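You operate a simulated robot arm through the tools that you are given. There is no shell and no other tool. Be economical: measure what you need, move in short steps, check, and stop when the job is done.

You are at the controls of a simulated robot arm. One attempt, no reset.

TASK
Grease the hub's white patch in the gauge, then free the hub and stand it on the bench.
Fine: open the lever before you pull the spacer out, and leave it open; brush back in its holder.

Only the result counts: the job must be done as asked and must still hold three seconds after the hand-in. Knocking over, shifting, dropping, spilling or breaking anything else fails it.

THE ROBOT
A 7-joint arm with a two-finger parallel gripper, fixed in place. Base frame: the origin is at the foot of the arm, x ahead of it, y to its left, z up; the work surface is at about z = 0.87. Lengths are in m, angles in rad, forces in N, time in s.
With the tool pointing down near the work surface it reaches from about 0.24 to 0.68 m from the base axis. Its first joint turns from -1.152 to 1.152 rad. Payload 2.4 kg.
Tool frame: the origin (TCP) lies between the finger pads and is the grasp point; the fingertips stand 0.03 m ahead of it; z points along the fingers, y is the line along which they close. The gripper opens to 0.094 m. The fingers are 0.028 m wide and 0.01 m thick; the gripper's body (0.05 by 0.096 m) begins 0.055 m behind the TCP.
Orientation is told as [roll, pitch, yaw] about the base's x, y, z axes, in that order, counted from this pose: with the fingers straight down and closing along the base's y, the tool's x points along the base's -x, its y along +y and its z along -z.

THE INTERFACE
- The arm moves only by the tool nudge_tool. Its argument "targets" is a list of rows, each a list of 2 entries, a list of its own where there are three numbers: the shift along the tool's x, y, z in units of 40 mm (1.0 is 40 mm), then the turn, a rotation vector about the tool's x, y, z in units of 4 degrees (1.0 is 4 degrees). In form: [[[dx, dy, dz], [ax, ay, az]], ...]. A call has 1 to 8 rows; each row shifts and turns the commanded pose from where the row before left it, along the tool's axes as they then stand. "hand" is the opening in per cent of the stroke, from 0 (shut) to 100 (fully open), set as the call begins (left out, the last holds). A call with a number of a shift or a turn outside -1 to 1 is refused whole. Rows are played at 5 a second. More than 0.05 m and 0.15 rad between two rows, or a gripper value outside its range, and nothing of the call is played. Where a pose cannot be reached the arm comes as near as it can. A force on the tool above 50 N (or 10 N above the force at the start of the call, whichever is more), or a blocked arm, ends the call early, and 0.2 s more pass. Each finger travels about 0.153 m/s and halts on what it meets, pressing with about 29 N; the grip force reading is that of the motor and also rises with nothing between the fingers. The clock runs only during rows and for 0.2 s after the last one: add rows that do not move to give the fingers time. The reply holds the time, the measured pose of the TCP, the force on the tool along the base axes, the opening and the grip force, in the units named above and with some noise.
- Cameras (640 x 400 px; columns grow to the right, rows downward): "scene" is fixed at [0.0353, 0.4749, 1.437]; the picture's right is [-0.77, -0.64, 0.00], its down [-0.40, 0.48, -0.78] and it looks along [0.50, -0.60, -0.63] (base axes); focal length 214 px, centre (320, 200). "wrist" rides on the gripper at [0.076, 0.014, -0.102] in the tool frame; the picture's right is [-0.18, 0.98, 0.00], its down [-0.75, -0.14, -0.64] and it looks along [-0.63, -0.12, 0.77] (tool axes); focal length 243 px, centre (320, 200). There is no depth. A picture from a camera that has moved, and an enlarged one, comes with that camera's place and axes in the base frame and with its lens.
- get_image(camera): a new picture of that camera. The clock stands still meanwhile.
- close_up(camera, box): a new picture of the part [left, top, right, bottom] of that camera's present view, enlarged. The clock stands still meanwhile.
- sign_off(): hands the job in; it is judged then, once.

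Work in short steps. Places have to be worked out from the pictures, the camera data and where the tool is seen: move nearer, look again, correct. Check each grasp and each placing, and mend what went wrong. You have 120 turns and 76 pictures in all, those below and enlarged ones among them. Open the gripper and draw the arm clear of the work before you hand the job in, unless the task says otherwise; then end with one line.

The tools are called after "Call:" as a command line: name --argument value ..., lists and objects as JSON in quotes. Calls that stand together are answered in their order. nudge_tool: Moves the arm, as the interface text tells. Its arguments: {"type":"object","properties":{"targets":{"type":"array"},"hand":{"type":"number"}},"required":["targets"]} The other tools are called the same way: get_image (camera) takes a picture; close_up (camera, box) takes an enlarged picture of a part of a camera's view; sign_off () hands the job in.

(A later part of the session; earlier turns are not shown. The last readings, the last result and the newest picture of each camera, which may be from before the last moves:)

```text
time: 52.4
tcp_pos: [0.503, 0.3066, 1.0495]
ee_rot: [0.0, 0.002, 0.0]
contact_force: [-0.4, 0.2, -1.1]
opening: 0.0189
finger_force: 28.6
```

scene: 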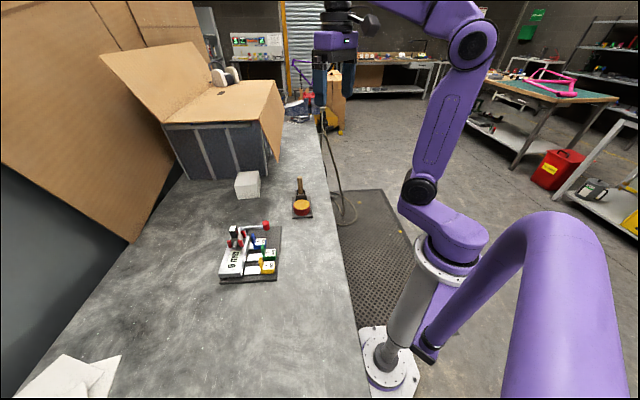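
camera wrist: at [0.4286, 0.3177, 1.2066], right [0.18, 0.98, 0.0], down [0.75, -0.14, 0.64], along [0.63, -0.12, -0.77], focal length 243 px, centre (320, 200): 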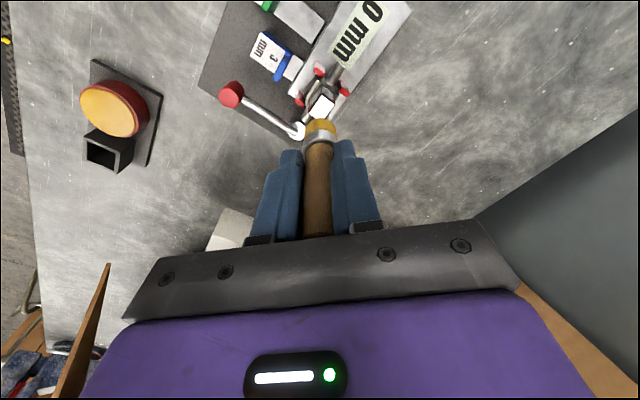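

Lower to contact.

Call:
nudge_tool --targets '[[[0, 0, 0.08], [0, 0, 0]], [[0, 0, 0.05], [0, 0, 0]], [[0, 0, 0], [0, 0, 0]]]'

Call:
nudge_tool --targets '[[[0, 0, 0.04], [0, 0, 0]], [[0, 0, 0], [0, 0, 0]]]'

```text
time: 53.2
tcp_pos: [0.5039, 0.3055, 1.0431]
ee_rot: [0.001, 0.001, 0.0]
contact_force: [0.2, 0.0, 0.0]
opening: 0.0186
finger_force: 28.9
```

```text
time: 53.8
tcp_pos: [0.5045, 0.3065, 1.0432]
ee_rot: [0.001, -0.003, 0.001]
contact_force: [-0.6, -0.6, 5.7]
opening: 0.0189
finger_force: 29.4
```

Contact at 6 N. Wiping along the patch's long axis on three parallel lines.

Call:
nudge_tool --targets '[[[-0.095, -0.116, 0.03], [0, 0, 0]], [[0.19, 0.232, 0], [0, 0, 0]], [[-0.19, -0.232, 0], [0, 0, 0]], [[0.18, 0.295, 0], [0, 0, 0]], [[-0.19, -0.232, 0], [0, 0, 0]], [[0.3, 0.14, 0], [0, 0, 0]], [[-0.19, -0.232, 0], [0, 0, 0]], [[0.04, 0.15, 0], [0, 0, 0]]]'

Call:
close_up --camera "scene" --box '[225, 210, 260, 240]'

```text
time: 55.6
tcp_pos: [0.502, 0.3061, 1.0429]
ee_rot: [-0.001, 0.0, 0.001]
contact_force: [-7.9, -1.5, 27.9]
opening: 0.0188
finger_force: 29.3
```

```text
13.33 times, centred on (242, 225) of scene
camera zoom: at [0.0347, 0.4746, 1.4371], right [-0.77, -0.64, 0.0], down [-0.4, 0.48, -0.78], along [0.5, -0.6, -0.63], focal length 2860 px, centre (1353, -133)
```

zoom: 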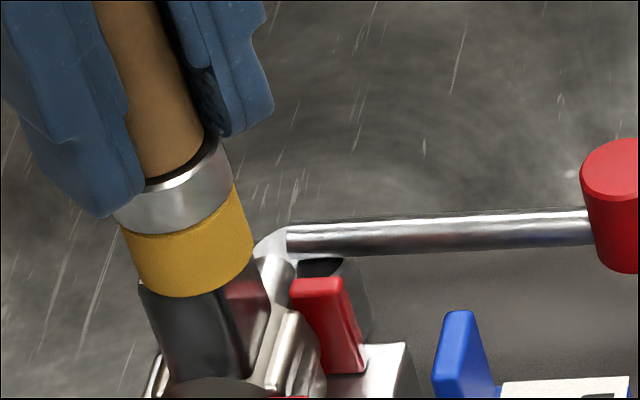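

Good contact. A cross-wise pass now.

Call:
nudge_tool --targets '[[[-0.12, 0.06, 0], [0, 0, 0]], [[0.155, -0.126, 0], [0, 0, 0]], [[-0.24, -0.04, 0], [0, 0, 0]], [[0.155, -0.126, 0], [0, 0, 0]], [[-0.06, 0.18, 0], [0, 0, 0]], [[0.04, 0.14, 0], [0, 0, 0]], [[0.155, -0.126, 0], [0, 0, 0]], [[-0.13, 0.03, 0], [0, 0, 0]]]'

Call:
nudge_tool --targets '[[[-0.095, -0.116, 0.02], [0, 0, 0]], [[0.19, 0.232, 0], [0, 0, 0]], [[-0.19, -0.232, 0], [0, 0, 0]], [[0.18, 0.295, 0], [0, 0, 0]], [[-0.19, -0.232, 0], [0, 0, 0]], [[0.3, 0.14, 0], [0, 0, 0]], [[-0.19, -0.232, 0], [0, 0, 0]], [[0.0, 0.15, 0], [0, 0, 0]]]'

Call:
nudge_tool --targets '[[[0, 0, -0.8], [0, 0, 0]], [[0, 0, -0.8], [0, 0, 0]], [[0, 0, 0], [0, 0, 0]]]'

Call:
close_up --camera "wrist" --box '[295, 75, 345, 135]'

```text
time: 57.4
tcp_pos: [0.5016, 0.3067, 1.0423]
ee_rot: [-0.002, 0.003, 0.002]
contact_force: [-7.2, -1.9, 28.2]
opening: 0.0189
finger_force: 28.6
```

```text
time: 59.2
tcp_pos: [0.5031, 0.3079, 1.041]
ee_rot: [-0.002, 0.003, -0.001]
contact_force: [-7.6, 0.6, 30.9]
opening: 0.0189
finger_force: 29.7
```

```text
time: 60.0
tcp_pos: [0.5047, 0.3066, 1.1032]
ee_rot: [-0.003, 0.002, -0.001]
contact_force: [-0.6, 0.2, -0.8]
opening: 0.0188
finger_force: 29.3
```

```text
6.67 times, centred on (320, 105) of wrist
camera zoom: at [0.4268, 0.3204, 1.2058], right [0.18, 0.98, 0.0], down [0.75, -0.14, 0.64], along [0.63, -0.12, -0.77], focal length 1618 px, centre (320, 833)
```

zoom: 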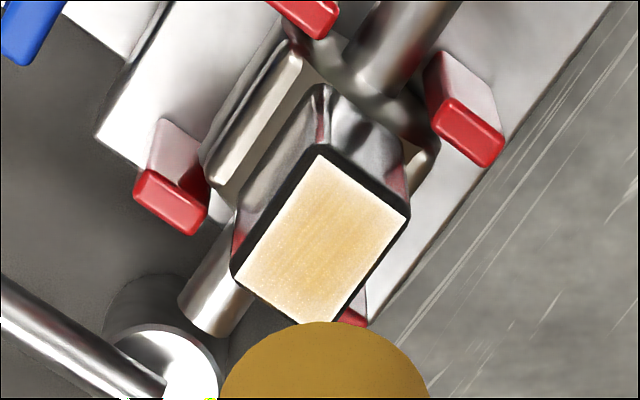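

Comparing with the earlier same-framed scene close-up.

Call:
close_up --camera "scene" --box '[240, 222, 256, 232]'

```text
16.00 times, centred on (248, 227) of scene
camera zoom: at [0.0353, 0.4749, 1.437], right [-0.77, -0.64, 0.0], down [-0.4, 0.48, -0.78], along [0.5, -0.6, -0.63], focal length 3432 px, centre (1472, -232)
```

zoom: 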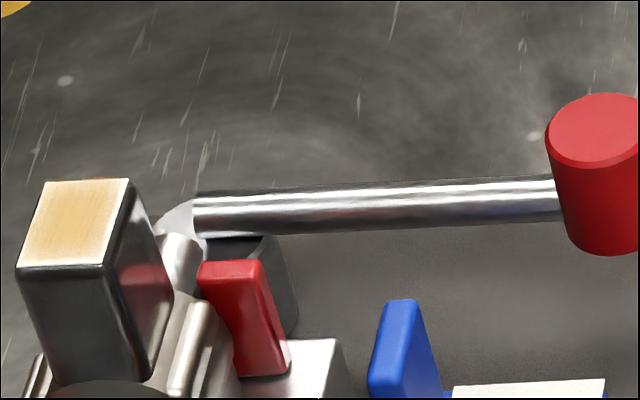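

No further change despite reloading and full-edge strokes, so the patch appears fully greased (uniform amber texture). Returning the brush to above its holder at (0.537, -0.008).

Call:
nudge_tool --targets '[[[-0.1, -0.98, 0], [0, 0, 0]], [[-0.1, -0.98, 0], [0, 0, 0]], [[-0.1, -0.98, 0], [0, 0, 0]], [[-0.1, -0.98, 0], [0, 0, 0]], [[-0.1, -0.98, 0], [0, 0, 0]], [[-0.1, -0.98, 0], [0, 0, 0]], [[-0.1, -0.98, 0], [0, 0, 0]], [[-0.11, -0.98, 0], [0, 0, 0]]]'

Call:
nudge_tool --targets '[[[0, 0, 0.8], [0, 0, 0]], [[0, 0, 0.5], [0, 0, 0]], [[0, 0, 0], [0, 0, 0]]]'

Call:
close_up --camera "scene" --box '[270, 130, 340, 220]'

Call:
get_image --camera "wrist"

```text
time: 61.8
tcp_pos: [0.5382, -0.0084, 1.1029]
ee_rot: [-0.001, 0.0, -0.001]
contact_force: [1.6, -0.7, -0.2]
opening: 0.0188
finger_force: 28.9
```

```text
time: 62.6
tcp_pos: [0.5379, -0.0076, 1.0515]
ee_rot: [0.0, 0.0, -0.001]
contact_force: [-0.3, 1.1, -0.6]
opening: 0.0188
finger_force: 28.8
```

```text
4.44 times, centred on (305, 175) of scene
camera zoom: at [0.0354, 0.4749, 1.437], right [-0.77, -0.64, 0.0], down [-0.4, 0.48, -0.78], along [0.5, -0.6, -0.63], focal length 953 px, centre (387, 311)
```

zoom: 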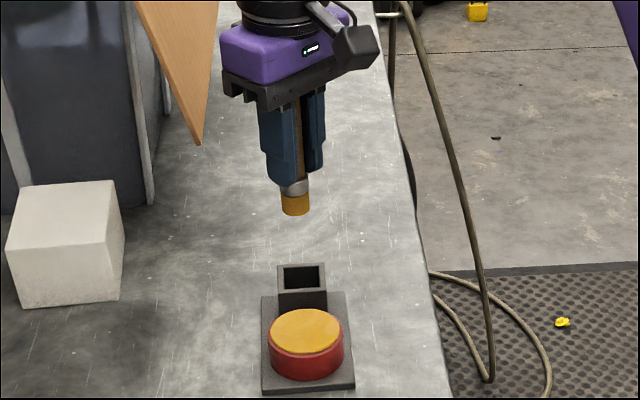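

```text
34 pictures are left
camera wrist: at [0.4593, 0.0068, 1.1533], right [0.18, 0.98, 0.0], down [0.75, -0.14, 0.64], along [0.63, -0.12, -0.77], focal length 243 px, centre (320, 200)
```

wrist: 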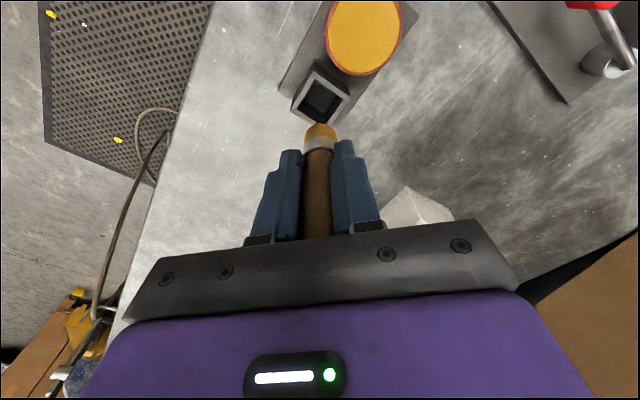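

Brush is aligned over the holder (it slid ~9 mm up in the grip). Lowering carefully.

Call:
nudge_tool --targets '[[[0.02, 0, 0.6], [0, 0, 0]], [[0, 0, 0.6], [0, 0, 0]], [[0, 0, 0.6], [0, 0, 0]], [[0, 0, 0.5], [0, 0, 0]], [[0, 0, 0.15], [0, 0, 0]], [[0, 0, 0], [0, 0, 0]]]'

Call:
close_up --camera "scene" --box '[285, 170, 325, 220]'

```text
time: 64.0
tcp_pos: [0.5346, -0.0074, 0.9537]
ee_rot: [-0.002, -0.001, 0.001]
contact_force: [0.3, -0.1, -1.0]
opening: 0.0187
finger_force: 29.2
```

```text
8.00 times, centred on (305, 195) of scene
camera zoom: at [0.0353, 0.4749, 1.437], right [-0.77, -0.64, 0.0], down [-0.4, 0.48, -0.78], along [0.5, -0.6, -0.63], focal length 1716 px, centre (440, 240)
```

zoom: 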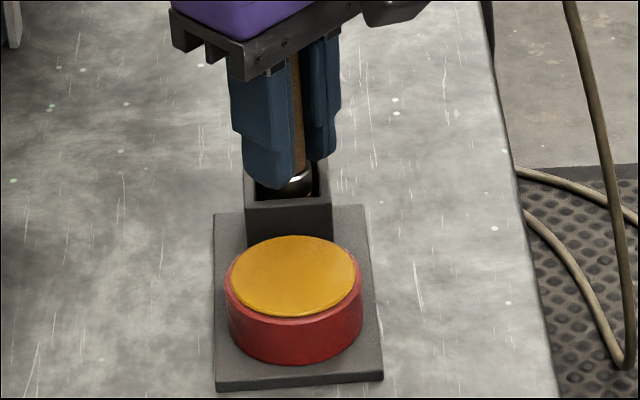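

In the pocket. A few more millimetres with force watch.

Call:
nudge_tool --targets '[[[0, 0, 0.06], [0, 0, 0]], [[0, 0, 0.05], [0, 0, 0]], [[0, 0, 0], [0, 0, 0]]]'

```text
time: 64.8
tcp_pos: [0.5356, -0.0077, 0.95]
ee_rot: [-0.001, -0.001, 0.0]
contact_force: [-0.3, 0.8, 0.8]
opening: 0.0187
finger_force: 29.1
```

Call:
nudge_tool --targets '[[[0, 0, 0.06], [0, 0, 0]], [[0, 0, 0], [0, 0, 0]]]'

```text
time: 65.4
tcp_pos: [0.5357, -0.0073, 0.9477]
ee_rot: [-0.001, 0.001, 0.0]
contact_force: [0.0, 0.2, -0.5]
opening: 0.0186
finger_force: 29.3
```

Only a millimetre or two remain; releasing and rising straight up.

Call:
nudge_tool --hand 60 --targets '[[[0, 0, 0], [0, 0, 0]], [[0, 0, 0], [0, 0, 0]], [[0, 0, 0], [0, 0, 0]], [[0, 0, -0.8], [0, 0, 0]], [[0, 0, -0.9], [0, 0, 0]], [[0, 0, -1], [0, 0, 0]], [[0, 0, -0.8], [0, 0, 0]], [[0, 0, 0], [0, 0, 0]]]'

Call:
close_up --camera "scene" --box '[275, 150, 335, 220]'

Call:
close_up --camera "wrist" --box '[480, 0, 640, 100]'

```text
time: 67.2
tcp_pos: [0.534, -0.0081, 1.0865]
ee_rot: [-0.001, 0.0, 0.0]
contact_force: [1.2, 0.4, 0.5]
opening: 0.0563
finger_force: 0.0
```

```text
5.71 times, centred on (305, 185) of scene
camera zoom: at [0.0353, 0.4749, 1.437], right [-0.77, -0.64, 0.0], down [-0.4, 0.48, -0.78], along [0.5, -0.6, -0.63], focal length 1226 px, centre (406, 286)
```

zoom: 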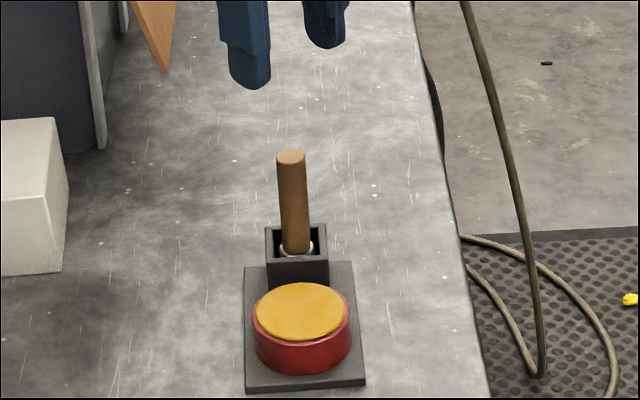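

```text
4.00 times, centred on (560, 50) of wrist
camera zoom: at [0.457, 0.0059, 1.1888], right [0.18, 0.98, 0.0], down [0.75, -0.14, 0.64], along [0.63, -0.12, -0.77], focal length 970 px, centre (-640, 800)
```

zoom: 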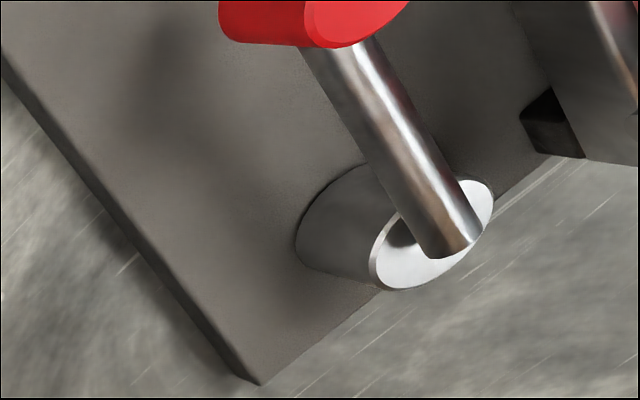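

Brush is back. The lever pivots on a vertical post and can only swing counter-clockwise (blue tab blocks the other way). Moving over the knob and yawing ~40° so the fingers straddle it.

Call:
nudge_tool --hand 47 --targets '[[[0.17, 0.88, 0.1], [0, 0, 0]], [[0.17, 0.88, 0.1], [0, 0, 0]], [[0.17, 0.88, 0.1], [0, 0, 0]], [[0.17, 0.88, 0.1], [0, 0, 0]], [[0.17, 0.88, 0.1], [0, 0, 0]], [[0.17, 0.88, 0.1], [0, 0, 0]], [[0, 0, 0], [0, 0, -1]], [[0, 0, 0], [0, 0, -1]]]'

Call:
nudge_tool --targets '[[[0, 0, 0], [0, 0, -1]], [[0, 0, 0], [0, 0, -1]], [[0, 0, 0], [0, 0, -1]], [[0, 0, 0], [0, 0, -1]], [[0, 0, 0], [0, 0, -1]], [[0, 0, 0], [0, 0, -1]], [[0, 0, 0], [0, 0, -1]], [[0, 0, 0], [0, 0, -1]]]'

Call:
get_image --camera "wrist"

```text
time: 69.0
tcp_pos: [0.4941, 0.2045, 1.0631]
ee_rot: [-0.001, 0.0, 0.139]
contact_force: [-0.2, 0.9, -0.8]
opening: 0.0441
finger_force: 0.0
```

```text
time: 70.8
tcp_pos: [0.4944, 0.2052, 1.0625]
ee_rot: [0.001, -0.001, 0.699]
contact_force: [-0.6, 0.4, 0.0]
opening: 0.0442
finger_force: 0.2
```

```text
30 pictures are left
camera wrist: at [0.4261, 0.166, 1.1649], right [-0.49, 0.87, 0.0], down [0.67, 0.38, 0.64], along [0.56, 0.32, -0.77], focal length 243 px, centre (320, 200)
```

wrist: 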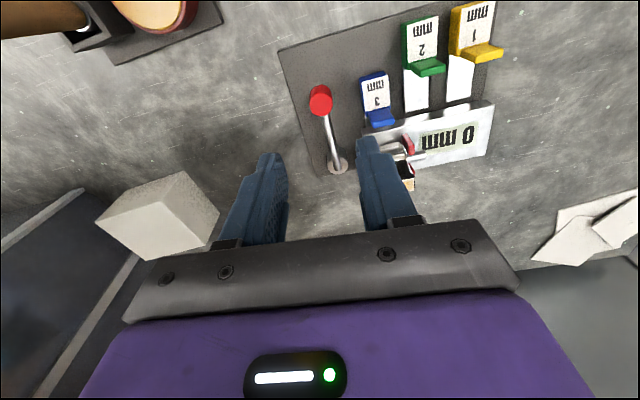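

Knob centre is about (0.487, 0.2005) and the post about (0.554, 0.263). Aligning and descending around the knob.

Call:
nudge_tool --targets '[[[0.22, 0.03, 0], [0, 0, 0]], [[0, 0, 0.9], [0, 0, 0]], [[0, 0, 0.8], [0, 0, 0]], [[0, 0, 0.8], [0, 0, 0]], [[0, 0, 0.5], [0, 0, 0]], [[0, 0, 0], [0, 0, 0]]]'

Call:
get_image --camera "wrist"

```text
time: 72.2
tcp_pos: [0.4873, 0.1994, 0.943]
ee_rot: [0.002, -0.001, 0.698]
contact_force: [0.4, -0.3, -0.7]
opening: 0.0438
finger_force: 0.1
```

```text
29 pictures are left
camera wrist: at [0.4185, 0.1609, 1.0449], right [-0.49, 0.87, 0.0], down [0.67, 0.38, 0.64], along [0.56, 0.32, -0.77], focal length 243 px, centre (320, 200)
```

wrist: 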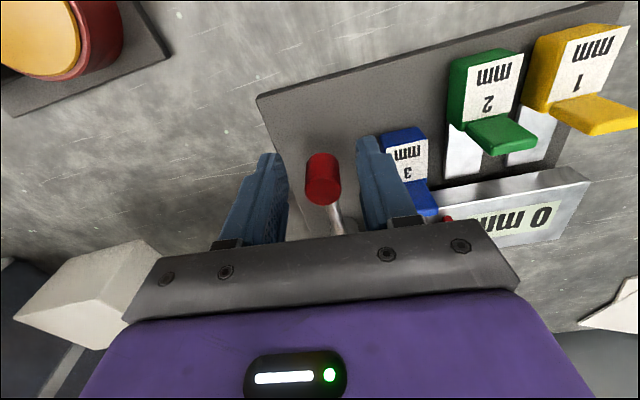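

Knob is centred between the fingers. Lower 15 mm and close.

Call:
nudge_tool --targets '[[[0, 0, 0.2], [0, 0, 0]], [[0, 0, 0.18], [0, 0, 0]], [[0, 0, 0], [0, 0, 0]]]'

Call:
nudge_tool --hand 0 --targets '[[[0, 0, 0], [0, 0, 0]], [[0, 0, 0], [0, 0, 0]], [[0, 0, 0], [0, 0, 0]]]'

```text
time: 73.0
tcp_pos: [0.4883, 0.1997, 0.9278]
ee_rot: [0.001, -0.001, 0.699]
contact_force: [-0.2, 0.9, 0.7]
opening: 0.044
finger_force: 0.0
```

```text
time: 73.8
tcp_pos: [0.4881, 0.1986, 0.9283]
ee_rot: [0.001, 0.0, 0.699]
contact_force: [1.8, -0.2, 0.0]
opening: 0.0254
finger_force: 29.0
```

Gripped at 25 mm. Testing a small counter-clockwise swing (8°) about the post.

Call:
nudge_tool --targets '[[[-0.005, -0.159, 0], [0, 0, -1]], [[-0.005, -0.159, 0], [0, 0, -1]], [[0, 0, 0], [0, 0, 0]]]'

```text
time: 74.6
tcp_pos: [0.4955, 0.1911, 0.9281]
ee_rot: [0.001, -0.001, 0.84]
contact_force: [2.9, 5.8, 0.4]
opening: 0.0253
finger_force: 29.4
```

It moves with low force. Continue.

Call:
nudge_tool --targets '[[[-0.005, -0.159, 0], [0, 0, -1]], [[-0.005, -0.159, 0], [0, 0, -1]], [[-0.005, -0.159, 0], [0, 0, -1]], [[-0.005, -0.159, 0], [0, 0, -1]], [[-0.005, -0.159, 0], [0, 0, -1]], [[-0.005, -0.159, 0], [0, 0, -1]], [[0, 0, 0], [0, 0, 0]]]'

Call:
close_up --camera "scene" --box '[210, 195, 300, 285]'

```text
time: 76.2
tcp_pos: [0.5288, 0.1714, 0.9277]
ee_rot: [0.001, 0.0, 1.257]
contact_force: [0.9, 10.7, -0.4]
opening: 0.025
finger_force: 29.0
```

```text
4.44 times, centred on (255, 240) of scene
camera zoom: at [0.0354, 0.4752, 1.4369], right [-0.77, -0.64, 0.0], down [-0.4, 0.48, -0.78], along [0.5, -0.6, -0.63], focal length 953 px, centre (609, 22)
```

zoom: 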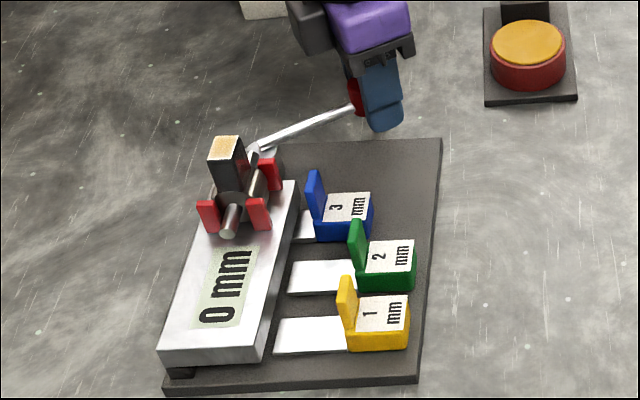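

The lever is opening, plate unmoved. Continue until it stops.

Call:
nudge_tool --targets '[[[-0.005, -0.159, 0], [0, 0, -1]], [[-0.005, -0.159, 0], [0, 0, -1]], [[-0.005, -0.159, 0], [0, 0, -1]], [[-0.005, -0.159, 0], [0, 0, -1]], [[-0.005, -0.159, 0], [0, 0, -1]], [[0, 0, 0], [0, 0, 0]]]'

```text
time: 77.6
tcp_pos: [0.5608, 0.1666, 0.9274]
ee_rot: [-0.002, 0.0, 1.608]
contact_force: [0.5, 14.9, 7.5]
opening: 0.0252
finger_force: 28.9
```

I'm slightly outside the arc (15 N radial); correct inward and go on.

Call:
nudge_tool --targets '[[[-0.06, -0.155, 0], [0, 0, -1]], [[-0.03, -0.155, 0], [0, 0, -1]], [[-0.01, -0.155, 0], [0, 0, -1]], [[-0.01, -0.155, 0], [0, 0, -1]], [[0, 0, 0], [0, 0, 0]]]'

Call:
close_up --camera "scene" --box '[210, 195, 300, 285]'

```text
time: 78.8
tcp_pos: [0.5838, 0.1734, 0.9274]
ee_rot: [0.002, 0.001, 1.888]
contact_force: [-8.8, 2.5, 0.1]
opening: 0.0239
finger_force: 29.0
```

```text
4.44 times, centred on (255, 240) of scene
camera zoom: at [0.0352, 0.475, 1.437], right [-0.77, -0.64, 0.0], down [-0.4, 0.48, -0.78], along [0.5, -0.6, -0.63], focal length 953 px, centre (609, 22)
```

zoom: 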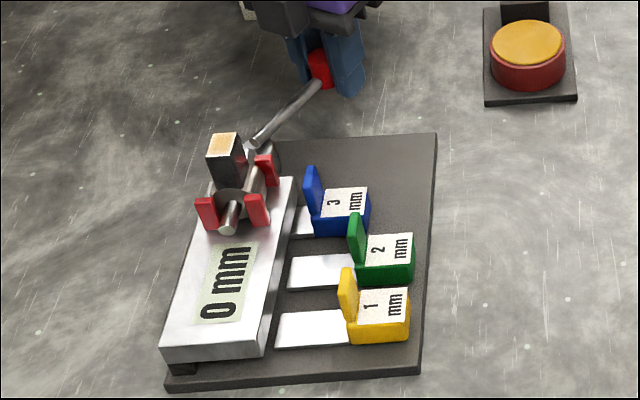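

The lever seems at its stop, and the plate itself crept about 5 mm and 1°. I'll relax the push, release the knob and rise, then check that the lever stays open.

Call:
nudge_tool --targets '[[[0, 0.03, 0], [0, 0, 0]], [[0, 0, 0], [0, 0, 0]]]'

Call:
nudge_tool --hand 47 --targets '[[[0, 0, 0], [0, 0, 0]], [[0, 0, 0], [0, 0, 0]], [[0, 0, -0.8], [0, 0, 0]], [[0, 0, -0.9], [0, 0, 0]], [[0, 0, -0.9], [0, 0, 0]], [[0, 0, -0.9], [0, 0, 0]], [[0, 0, 0], [0, 0, 0]]]'

Call:
close_up --camera "scene" --box '[210, 195, 300, 285]'

```text
time: 79.4
tcp_pos: [0.5835, 0.1744, 0.9278]
ee_rot: [0.002, 0.0, 1.884]
contact_force: [-4.1, 3.4, 0.0]
opening: 0.0242
finger_force: 29.1
```

```text
time: 81.0
tcp_pos: [0.5833, 0.1733, 1.0685]
ee_rot: [-0.001, -0.001, 1.884]
contact_force: [0.1, -0.2, 0.6]
opening: 0.0439
finger_force: 0.1
```

```text
4.44 times, centred on (255, 240) of scene
camera zoom: at [0.0353, 0.4749, 1.437], right [-0.77, -0.64, 0.0], down [-0.4, 0.48, -0.78], along [0.5, -0.6, -0.63], focal length 953 px, centre (609, 22)
```

zoom: 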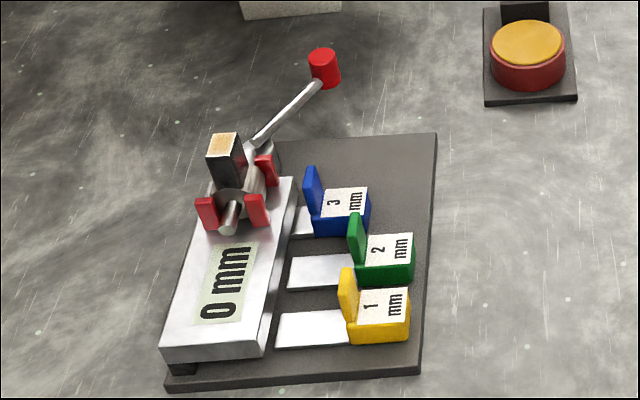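

The lever stays open. Next the blue 3 mm spacer: turn back to yaw ≈40° (closing along the bar) and view it from above.

Call:
nudge_tool --targets '[[[0, 0, -0.3], [0, 0, 1]], [[0, 0, -0.3], [0, 0, 1]], [[0, 0, 0], [0, 0, 1]], [[0, 0, 0], [0, 0, 1]], [[0, 0, 0], [0, 0, 1]], [[0, 0, 0], [0, 0, 1]], [[0, 0, 0], [0, 0, 1]], [[0, 0, 0], [0, 0, 1]]]'

Call:
nudge_tool --targets '[[[0, 0, 0], [0, 0, 1]], [[0, 0, 0], [0, 0, 1]], [[0, 0, 0], [0, 0, 1]], [[0, 0, 0], [0, 0, 1]], [[0, 0, 0], [0, 0, 1]], [[0, 0, 0], [0, 0, 1]], [[0, 0, 0], [0, 0, 1]], [[0, 0, 0], [0, 0, 1]]]'

Call:
nudge_tool --targets '[[[0.4, 0.85, 0], [0, 0, 0.8]], [[0.4, 0.85, 0], [0, 0, 0]], [[0.4, 0.85, 0], [0, 0, 0]], [[0.3, 0.3, 0.4], [0, 0, 0]], [[0, 0, 0], [0, 0, 0]]]'

Call:
get_image --camera "wrist"

```text
time: 82.8
tcp_pos: [0.5838, 0.1735, 1.092]
ee_rot: [0.0, -0.001, 1.323]
contact_force: [0.3, 0.1, -0.5]
opening: 0.0441
finger_force: 0.0
```

```text
time: 84.6
tcp_pos: [0.5829, 0.1747, 1.0928]
ee_rot: [-0.001, 0.0, 0.767]
contact_force: [0.2, 0.1, -0.4]
opening: 0.0442
finger_force: 0.1
```

```text
time: 85.8
tcp_pos: [0.4618, 0.2184, 1.075]
ee_rot: [0.0, 0.001, 0.71]
contact_force: [0.2, -0.7, -0.8]
opening: 0.0442
finger_force: 0.0
```

```text
25 pictures are left
camera wrist: at [0.3935, 0.1793, 1.1774], right [-0.5, 0.86, 0.0], down [0.66, 0.39, 0.64], along [0.56, 0.32, -0.77], focal length 243 px, centre (320, 200)
```

wrist: 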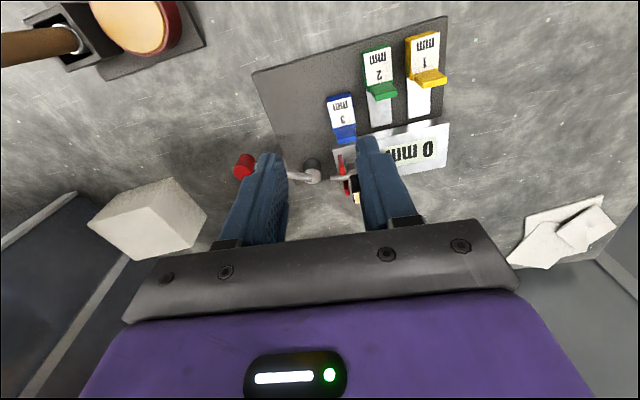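

Zooming for accuracy on the blue tab.

Call:
close_up --camera "wrist" --box '[310, 80, 410, 160]'

```text
5.00 times, centred on (360, 120) of wrist
camera zoom: at [0.3935, 0.1793, 1.1774], right [-0.5, 0.86, 0.0], down [0.66, 0.39, 0.64], along [0.56, 0.32, -0.77], focal length 1213 px, centre (120, 600)
```

zoom: 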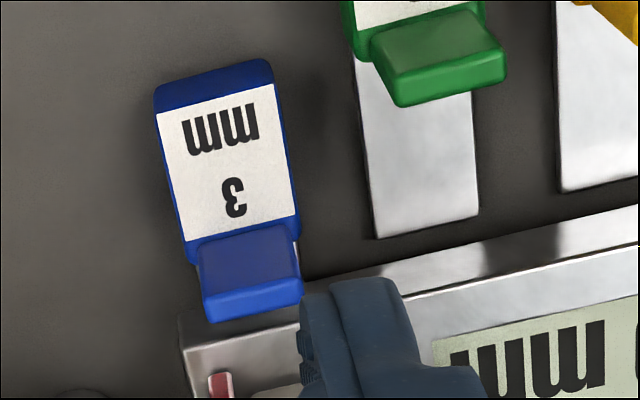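

Blue tab is at about (0.480, 0.260), and the bar's true yaw is ≈46°. Align yaw, centre over the tab and descend partway.

Call:
nudge_tool --targets '[[[0, 0, 0], [0, 0, -1]], [[0, 0, 0], [0, 0, -0.3]], [[-0.5, 0.2, 0], [0, 0, 0]], [[-0.5, 0.2, 0], [0, 0, 0]], [[0, 0, 0.9], [0, 0, 0]], [[0, 0, 0.9], [0, 0, 0]], [[0, 0, 0], [0, 0, 0]]]'

Call:
get_image --camera "wrist"

```text
time: 87.4
tcp_pos: [0.4791, 0.2597, 1.0034]
ee_rot: [0.001, 0.0, 0.803]
contact_force: [-0.9, -0.3, 1.0]
opening: 0.0442
finger_force: 0.1
```

```text
23 pictures are left
camera wrist: at [0.4144, 0.2141, 1.1048], right [-0.58, 0.82, 0.0], down [0.62, 0.44, 0.64], along [0.52, 0.37, -0.77], focal length 243 px, centre (320, 200)
```

wrist: 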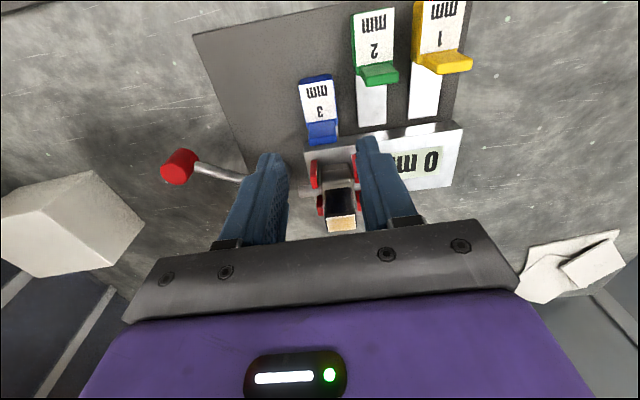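

Well centred. Descend to z≈0.938 around the tab.

Call:
nudge_tool --targets '[[[0.05, 0.02, 0.7], [0, 0, 0]], [[0, 0, 0.6], [0, 0, 0]], [[0, 0, 0.33], [0, 0, 0]], [[0, 0, 0], [0, 0, 0]]]'

Call:
close_up --camera "scene" --box '[210, 195, 300, 285]'

Call:
nudge_tool --hand 0 --targets '[[[0, 0, 0], [0, 0, 0]], [[0, 0, 0], [0, 0, 0]], [[0, 0, 0], [0, 0, 0]]]'

```text
time: 88.4
tcp_pos: [0.4762, 0.2578, 0.9385]
ee_rot: [0.0, 0.002, 0.804]
contact_force: [1.0, 0.1, 0.3]
opening: 0.0438
finger_force: 0.1
```

```text
4.44 times, centred on (255, 240) of scene
camera zoom: at [0.0353, 0.4749, 1.437], right [-0.77, -0.64, 0.0], down [-0.4, 0.48, -0.78], along [0.5, -0.6, -0.63], focal length 953 px, centre (609, 22)
```

zoom: 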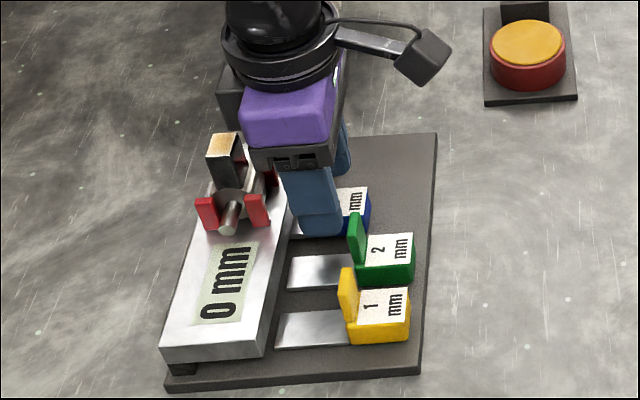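

```text
time: 89.2
tcp_pos: [0.4757, 0.2581, 0.9378]
ee_rot: [0.0, 0.0, 0.802]
contact_force: [1.9, -2.4, -0.2]
opening: 0.0263
finger_force: 28.7
```

Gripped at 26 mm. Rows are 40 mm apart, and the parked ones are 36 mm further out. Test pull of 8 mm towards the base side.

Call:
nudge_tool --targets '[[[0.1, 0, 0], [0, 0, 0]], [[0.1, 0, 0], [0, 0, 0]], [[0, 0, 0], [0, 0, 0]]]'

Call:
close_up --camera "scene" --box '[210, 195, 300, 285]'

```text
time: 90.0
tcp_pos: [0.4705, 0.2515, 0.9389]
ee_rot: [0.0, 0.0, 0.803]
contact_force: [-0.1, 0.8, -0.1]
opening: 0.026
finger_force: 29.7
```

```text
4.44 times, centred on (255, 240) of scene
camera zoom: at [0.0354, 0.475, 1.437], right [-0.77, -0.64, 0.0], down [-0.4, 0.48, -0.78], along [0.5, -0.6, -0.63], focal length 953 px, centre (609, 22)
```

zoom: 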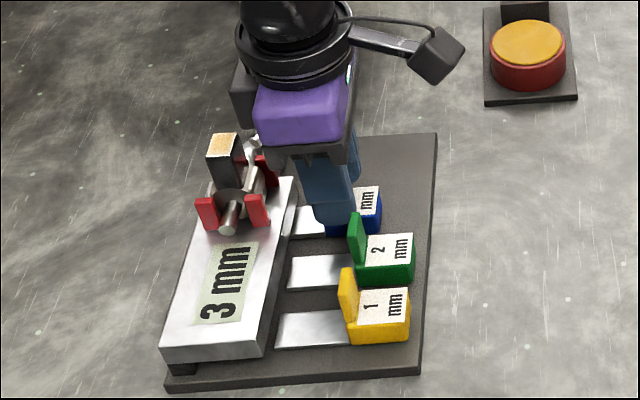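

The readout changed to "3 mm": the spacer is coming out without moving the plate. Pull the remaining 28 mm to the parked line.

Call:
nudge_tool --targets '[[[0.18, 0, 0], [0, 0, 0]], [[0.18, 0, 0], [0, 0, 0]], [[0.18, 0, 0], [0, 0, 0]], [[0.17, 0, 0], [0, 0, 0]], [[0, 0, 0], [0, 0, 0]]]'

Call:
close_up --camera "scene" --box '[210, 195, 300, 285]'

```text
time: 91.2
tcp_pos: [0.4512, 0.2327, 0.9393]
ee_rot: [-0.001, -0.002, 0.805]
contact_force: [-3.6, 5.0, 5.9]
opening: 0.0257
finger_force: 29.2
```

```text
4.44 times, centred on (255, 240) of scene
camera zoom: at [0.0352, 0.475, 1.437], right [-0.77, -0.64, 0.0], down [-0.4, 0.48, -0.78], along [0.5, -0.6, -0.63], focal length 953 px, centre (609, 22)
```

zoom: 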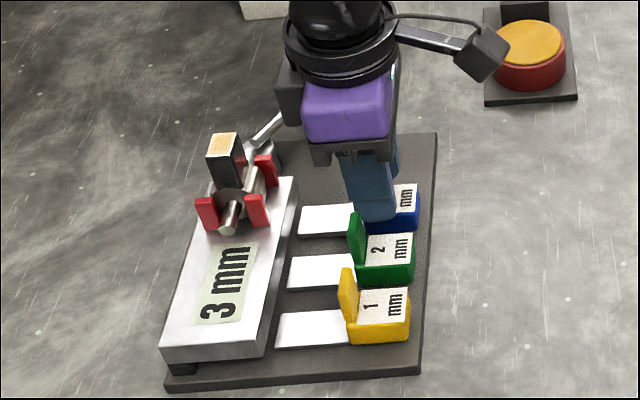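

The spacer is out, in line with the others. Release narrowly (so the finger doesn't touch green) and rise.

Call:
nudge_tool --hand 31 --targets '[[[0, 0, 0], [0, 0, 0]], [[0, 0, 0], [0, 0, 0]], [[0, 0, -0.4], [0, 0, 0]], [[0, 0, -0.8], [0, 0, 0]], [[0, 0, -0.9], [0, 0, 0]], [[0, 0, -0.9], [0, 0, 0]], [[0, 0, 0], [0, 0, 0]]]'

Call:
close_up --camera "scene" --box '[210, 195, 300, 285]'

Call:
get_image --camera "wrist"

```text
time: 92.8
tcp_pos: [0.4524, 0.2313, 1.059]
ee_rot: [-0.001, 0.0, 0.804]
contact_force: [-0.2, 0.8, -0.1]
opening: 0.0293
finger_force: 0.0
```

```text
4.44 times, centred on (255, 240) of scene
camera zoom: at [0.0353, 0.4749, 1.437], right [-0.77, -0.64, 0.0], down [-0.4, 0.48, -0.78], along [0.5, -0.6, -0.63], focal length 953 px, centre (609, 22)
```

zoom: 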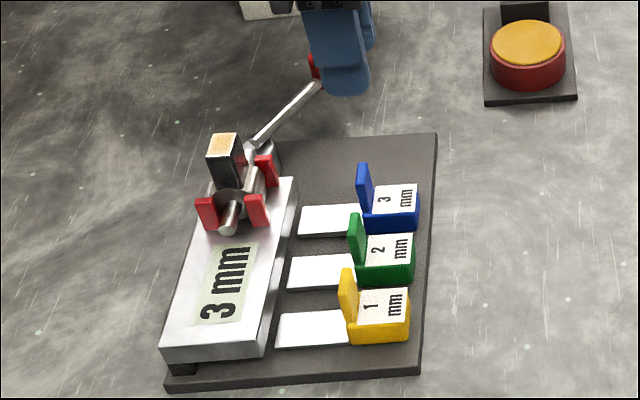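

```text
18 pictures are left
camera wrist: at [0.3877, 0.186, 1.1605], right [-0.58, 0.82, 0.0], down [0.62, 0.44, 0.64], along [0.52, 0.37, -0.77], focal length 243 px, centre (320, 200)
```

wrist: 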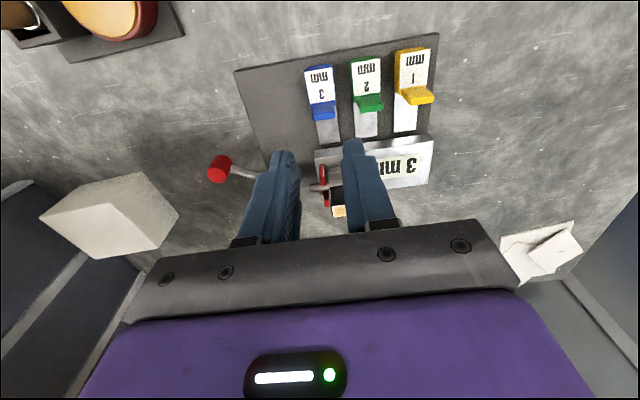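

All as intended; lever open, spacer parked. Now the hub: move to just behind its stem with the hand open for a precise look.

Call:
nudge_tool --hand 50 --targets '[[[-0.9, 0.08, 0], [0, 0, 0]], [[-0.9, 0.07, 0], [0, 0, 0]], [[0, 0, 0], [0, 0, 0]]]'

Call:
get_image --camera "wrist"

```text
time: 93.6
tcp_pos: [0.4988, 0.287, 1.0578]
ee_rot: [-0.001, 0.0, 0.804]
contact_force: [-1.5, 0.4, -0.4]
opening: 0.0471
finger_force: 0.0
```

```text
17 pictures are left
camera wrist: at [0.4338, 0.2417, 1.1599], right [-0.58, 0.82, 0.0], down [0.63, 0.44, 0.64], along [0.52, 0.37, -0.77], focal length 243 px, centre (320, 200)
```

wrist: 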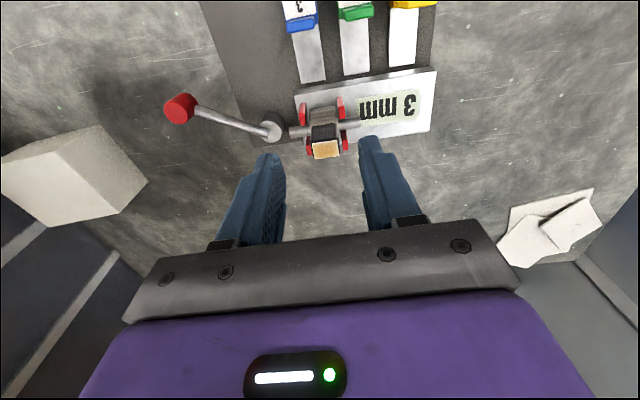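

Stem top is about (0.510, 0.302); prong tops are at z≈0.948, so I'll grip with fingertips at ≈0.954. Aligning and descending.

Call:
nudge_tool --targets '[[[-0.46, 0.06, 0], [0, 0, 0]], [[0, 0, 0.6], [0, 0, 0]], [[0, 0, 0.6], [0, 0, 0]], [[0, 0, 0.6], [0, 0, 0]], [[0, 0, 0], [0, 0, 0]]]'

Call:
close_up --camera "scene" --box '[215, 195, 275, 255]'

Call:
get_image --camera "wrist"

```text
time: 94.8
tcp_pos: [0.5088, 0.3026, 0.9868]
ee_rot: [-0.001, 0.001, 0.804]
contact_force: [0.9, 0.7, 0.4]
opening: 0.0467
finger_force: 0.0
```

```text
6.67 times, centred on (245, 225) of scene
camera zoom: at [0.0353, 0.4749, 1.437], right [-0.77, -0.64, 0.0], down [-0.4, 0.48, -0.78], along [0.5, -0.6, -0.63], focal length 1430 px, centre (820, 33)
```

zoom: 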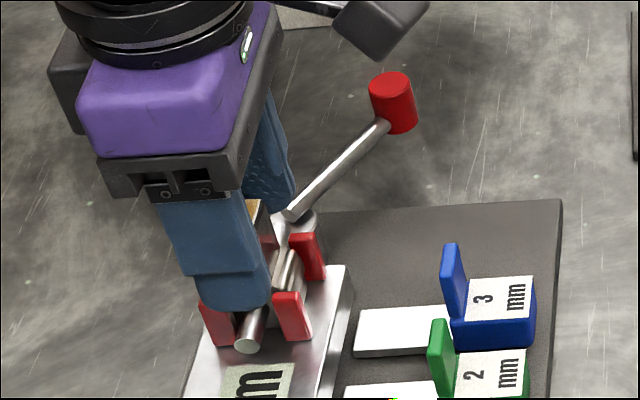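

```text
15 pictures are left
camera wrist: at [0.4443, 0.2573, 1.0881], right [-0.58, 0.82, 0.0], down [0.63, 0.44, 0.64], along [0.52, 0.37, -0.77], focal length 243 px, centre (320, 200)
```

wrist: 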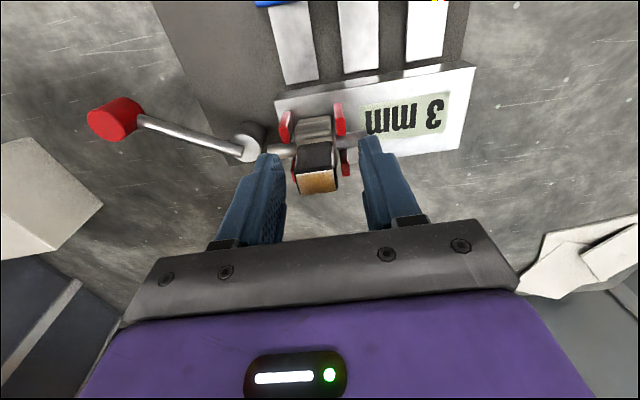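

Stem is centred between the fingers. Lower 3 mm and grip.

Call:
nudge_tool --targets '[[[0, 0, 0.07], [0, 0, 0]], [[0, 0, 0], [0, 0, 0]]]'

Call:
nudge_tool --hand 0 --targets '[[[0, 0, 0], [0, 0, 0]], [[0, 0, 0], [0, 0, 0]], [[0, 0, 0], [0, 0, 0]]]'

Call:
nudge_tool --targets '[[[0, 0, -0.1], [0, 0, 0]], [[0, 0, -0.1], [0, 0, 0]], [[0, 0, -0.2], [0, 0, 0]], [[0, 0, 0], [0, 0, 0]]]'

Call:
close_up --camera "scene" --box '[215, 195, 275, 255]'

```text
time: 95.4
tcp_pos: [0.508, 0.3014, 0.9848]
ee_rot: [0.0, 0.001, 0.802]
contact_force: [0.2, 0.4, -0.1]
opening: 0.0471
finger_force: 0.0
```

```text
time: 96.2
tcp_pos: [0.5088, 0.302, 0.9833]
ee_rot: [0.001, 0.002, 0.801]
contact_force: [4.8, -2.3, -0.2]
opening: 0.0235
finger_force: 29.1
```

```text
time: 97.2
tcp_pos: [0.5079, 0.3013, 0.9994]
ee_rot: [0.001, 0.002, 0.801]
contact_force: [4.2, -5.6, -5.9]
opening: 0.0234
finger_force: 28.8
```

```text
6.67 times, centred on (245, 225) of scene
camera zoom: at [0.0355, 0.4748, 1.437], right [-0.77, -0.64, 0.0], down [-0.4, 0.48, -0.78], along [0.5, -0.6, -0.63], focal length 1430 px, centre (820, 33)
```

zoom: 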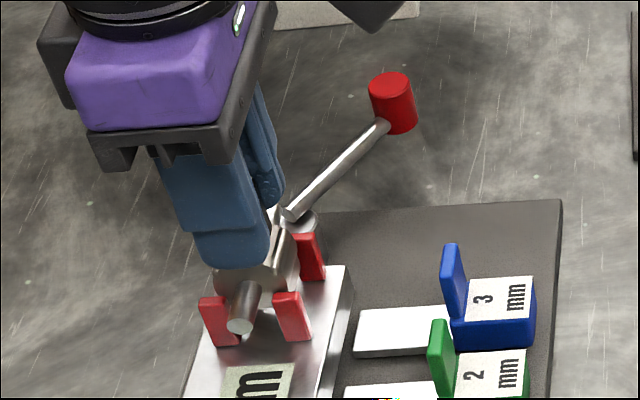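

The hub is lifting with ~6 N weight. Ease 1 mm sideways and lift clear.

Call:
nudge_tool --targets '[[[0, -0.03, -0.2], [0, 0, 0]], [[0, 0, -0.5], [0, 0, 0]], [[0, 0, -0.7], [0, 0, 0]], [[0, 0, -0.8], [0, 0, 0]], [[0, 0, 0], [0, 0, 0]]]'

Call:
get_image --camera "scene"

```text
time: 98.4
tcp_pos: [0.5099, 0.3015, 1.0883]
ee_rot: [0.0, 0.0, 0.803]
contact_force: [0.0, 0.4, -2.1]
opening: 0.0236
finger_force: 29.0
```

```text
13 pictures are left
```

scene: 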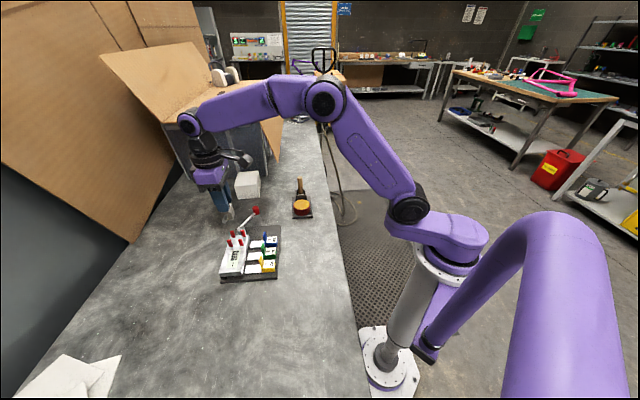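

Hub lifted out. Close look at its underside shape.

Call:
close_up --camera "scene" --box '[195, 180, 285, 285]'

```text
3.81 times, centred on (240, 232) of scene
camera zoom: at [0.0354, 0.4749, 1.437], right [-0.77, -0.64, 0.0], down [-0.4, 0.48, -0.78], along [0.5, -0.6, -0.63], focal length 817 px, centre (625, 76)
```

zoom: 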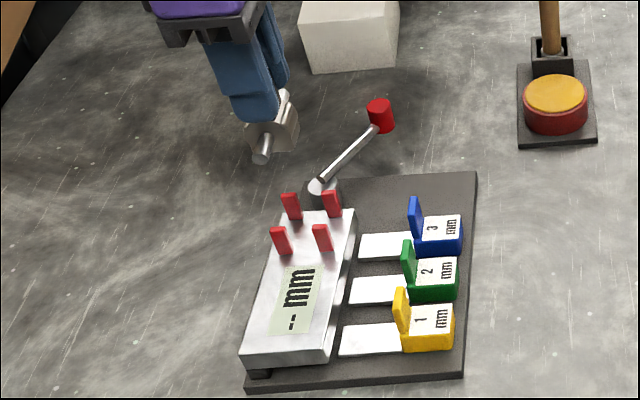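

The readout shows "-- mm" and the gauge stands still. I'll place the hub on the clear strip between gauge and bench edge, around (0.38, 0.135).

Call:
nudge_tool --targets '[[[0.875, -0.095, 0], [0, 0, 0]], [[0.875, -0.095, 0], [0, 0, 0]], [[0.875, -0.095, 0], [0, 0, 0]], [[0.875, -0.095, 0], [0, 0, 0]], [[0.875, -0.095, 0], [0, 0, 0]], [[0.875, -0.095, 0], [0, 0, 0]], [[0, 0, 0], [0, 0, 0]]]'

Call:
nudge_tool --targets '[[[0, 0, 0.8], [0, 0, 0]], [[0, 0, 0.8], [0, 0, 0]], [[0, 0, 0.8], [0, 0, 0]], [[0, 0, 0.4], [0, 0, 0]], [[0, 0, 0], [0, 0, 0]]]'

Call:
close_up --camera "scene" --box '[250, 200, 350, 290]'

```text
time: 100.0
tcp_pos: [0.3802, 0.135, 1.0889]
ee_rot: [0.0, 0.0, 0.802]
contact_force: [-0.9, -1.0, -2.9]
opening: 0.0236
finger_force: 28.7
```

```text
time: 101.2
tcp_pos: [0.3797, 0.1348, 0.9767]
ee_rot: [0.002, -0.001, 0.8]
contact_force: [0.4, 0.4, -3.3]
opening: 0.0237
finger_force: 29.0
```

```text
4.44 times, centred on (300, 245) of scene
camera zoom: at [0.0354, 0.4749, 1.437], right [-0.77, -0.64, 0.0], down [-0.4, 0.48, -0.78], along [0.5, -0.6, -0.63], focal length 953 px, centre (409, 0)
```

zoom: 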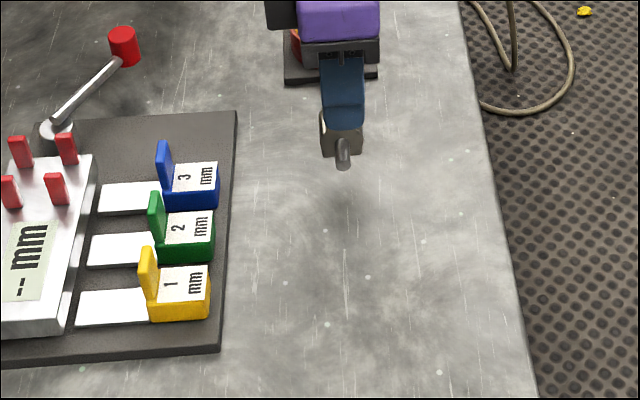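

Lowering toward the bench with care.

Call:
nudge_tool --targets '[[[0, 0, 0.25], [0, 0, 0]], [[0, 0, 0.2], [0, 0, 0]], [[0, 0, 0.15], [0, 0, 0]], [[0, 0, 0], [0, 0, 0]]]'

Call:
close_up --camera "scene" --box '[285, 210, 325, 250]'

```text
time: 102.2
tcp_pos: [0.3797, 0.1343, 0.9508]
ee_rot: [0.0, 0.0, 0.801]
contact_force: [0.3, -0.2, -2.1]
opening: 0.0235
finger_force: 29.0
```

```text
10.00 times, centred on (305, 230) of scene
camera zoom: at [0.0354, 0.4749, 1.437], right [-0.77, -0.64, 0.0], down [-0.4, 0.48, -0.78], along [0.5, -0.6, -0.63], focal length 2145 px, centre (470, -100)
```

zoom: 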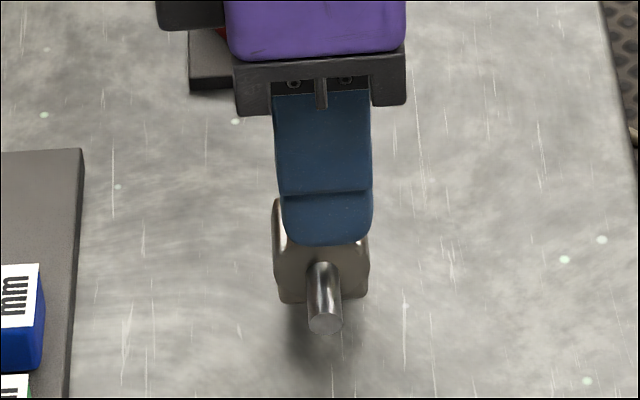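

Flat-bottomed body, a bit above the bench. Creeping down to contact.

Call:
nudge_tool --targets '[[[0, 0, 0.1], [0, 0, 0]], [[0, 0, 0.08], [0, 0, 0]], [[0, 0, 0], [0, 0, 0]]]'

Call:
nudge_tool --targets '[[[0, 0, 0.06], [0, 0, 0]], [[0, 0, 0], [0, 0, 0]]]'

```text
time: 103.0
tcp_pos: [0.3799, 0.1339, 0.9457]
ee_rot: [0.0, 0.0, 0.804]
contact_force: [-0.5, 0.0, -2.2]
opening: 0.0235
finger_force: 28.2
```

```text
time: 103.6
tcp_pos: [0.3805, 0.1348, 0.9423]
ee_rot: [0.001, 0.002, 0.803]
contact_force: [-0.3, -0.6, -3.4]
opening: 0.0237
finger_force: 29.1
```

Call:
nudge_tool --targets '[[[0, 0, 0.06], [0, 0, 0]], [[0, 0, 0], [0, 0, 0]]]'

Call:
nudge_tool --targets '[[[0, 0, 0.05], [0, 0, 0]], [[0, 0, 0], [0, 0, 0]]]'

```text
time: 104.2
tcp_pos: [0.3788, 0.135, 0.9399]
ee_rot: [0.001, 0.0, 0.803]
contact_force: [-0.1, -0.6, -2.5]
opening: 0.0237
finger_force: 28.5
```

```text
time: 104.8
tcp_pos: [0.3799, 0.1351, 0.939]
ee_rot: [-0.001, 0.0, 0.803]
contact_force: [-0.2, 0.4, -3.1]
opening: 0.0234
finger_force: 29.0
```

Still carrying the weight; continue in 2 mm steps.

Call:
nudge_tool --targets '[[[0, 0, 0.05], [0, 0, 0]], [[0, 0, 0], [0, 0, 0]]]'

Call:
nudge_tool --targets '[[[0, 0, 0.05], [0, 0, 0]], [[0, 0, 0], [0, 0, 0]]]'

Call:
close_up --camera "scene" --box '[285, 210, 325, 250]'

```text
time: 105.4
tcp_pos: [0.3803, 0.137, 0.9375]
ee_rot: [-0.002, -0.002, 0.803]
contact_force: [-3.8, -3.0, 29.1]
opening: 0.0237
finger_force: 29.0
```

```text
time: 105.8
tcp_pos: [0.3811, 0.1349, 0.938]
ee_rot: [-0.002, -0.001, 0.804]
contact_force: [-2.6, -2.2, 14.9]
opening: 0.0239
finger_force: 28.4
stopped in row 1: the force on the tool passed its limit (the readings are from after the stop); the commanded pose is now the measured one
```

```text
10.00 times, centred on (305, 230) of scene
camera zoom: at [0.0351, 0.4748, 1.4371], right [-0.77, -0.64, 0.0], down [-0.4, 0.48, -0.78], along [0.5, -0.6, -0.63], focal length 2145 px, centre (470, -100)
```

zoom: 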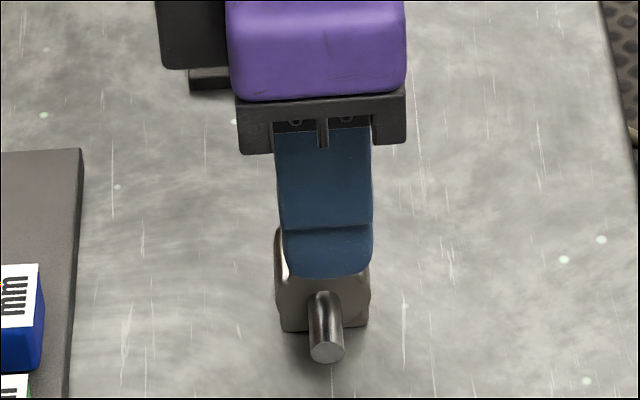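

The hub is seated on the bench, upright. Ease the load, open slowly and rise.

Call:
nudge_tool --targets '[[[0, 0, -0.02], [0, 0, 0]], [[0, 0, 0], [0, 0, 0]]]'

Call:
nudge_tool --hand 60 --targets '[[[0, 0, 0], [0, 0, 0]], [[0, 0, 0], [0, 0, 0]], [[0, 0, -0.5], [0, 0, 0]], [[0, 0, -0.9], [0, 0, 0]], [[0, 0, -0.9], [0, 0, 0]], [[0, 0, -0.9], [0, 0, 0]], [[0, 0, -0.9], [0, 0, 0]], [[0, 0, 0], [0, 0, 0]]]'

Call:
close_up --camera "scene" --box '[210, 180, 330, 290]'

```text
time: 106.4
tcp_pos: [0.381, 0.1355, 0.9373]
ee_rot: [-0.003, -0.001, 0.803]
contact_force: [0.2, 0.1, -2.3]
opening: 0.024
finger_force: 29.2
```

```text
time: 108.2
tcp_pos: [0.3798, 0.1344, 1.1018]
ee_rot: [-0.003, -0.001, 0.803]
contact_force: [0.0, -0.2, 0.3]
opening: 0.0564
finger_force: 0.0
```

```text
3.64 times, centred on (270, 235) of scene
camera zoom: at [0.0353, 0.4749, 1.437], right [-0.77, -0.64, 0.0], down [-0.4, 0.48, -0.78], along [0.5, -0.6, -0.63], focal length 780 px, centre (502, 73)
```

zoom: 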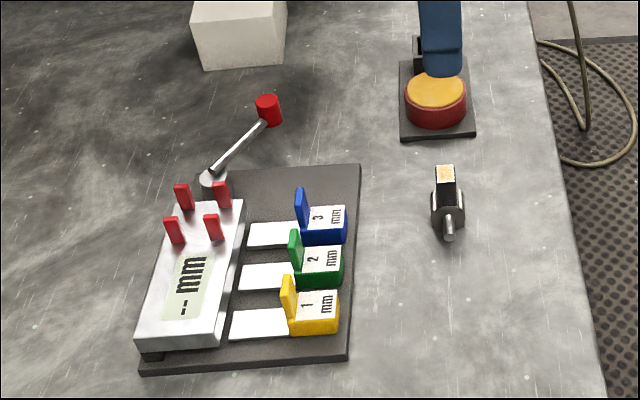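

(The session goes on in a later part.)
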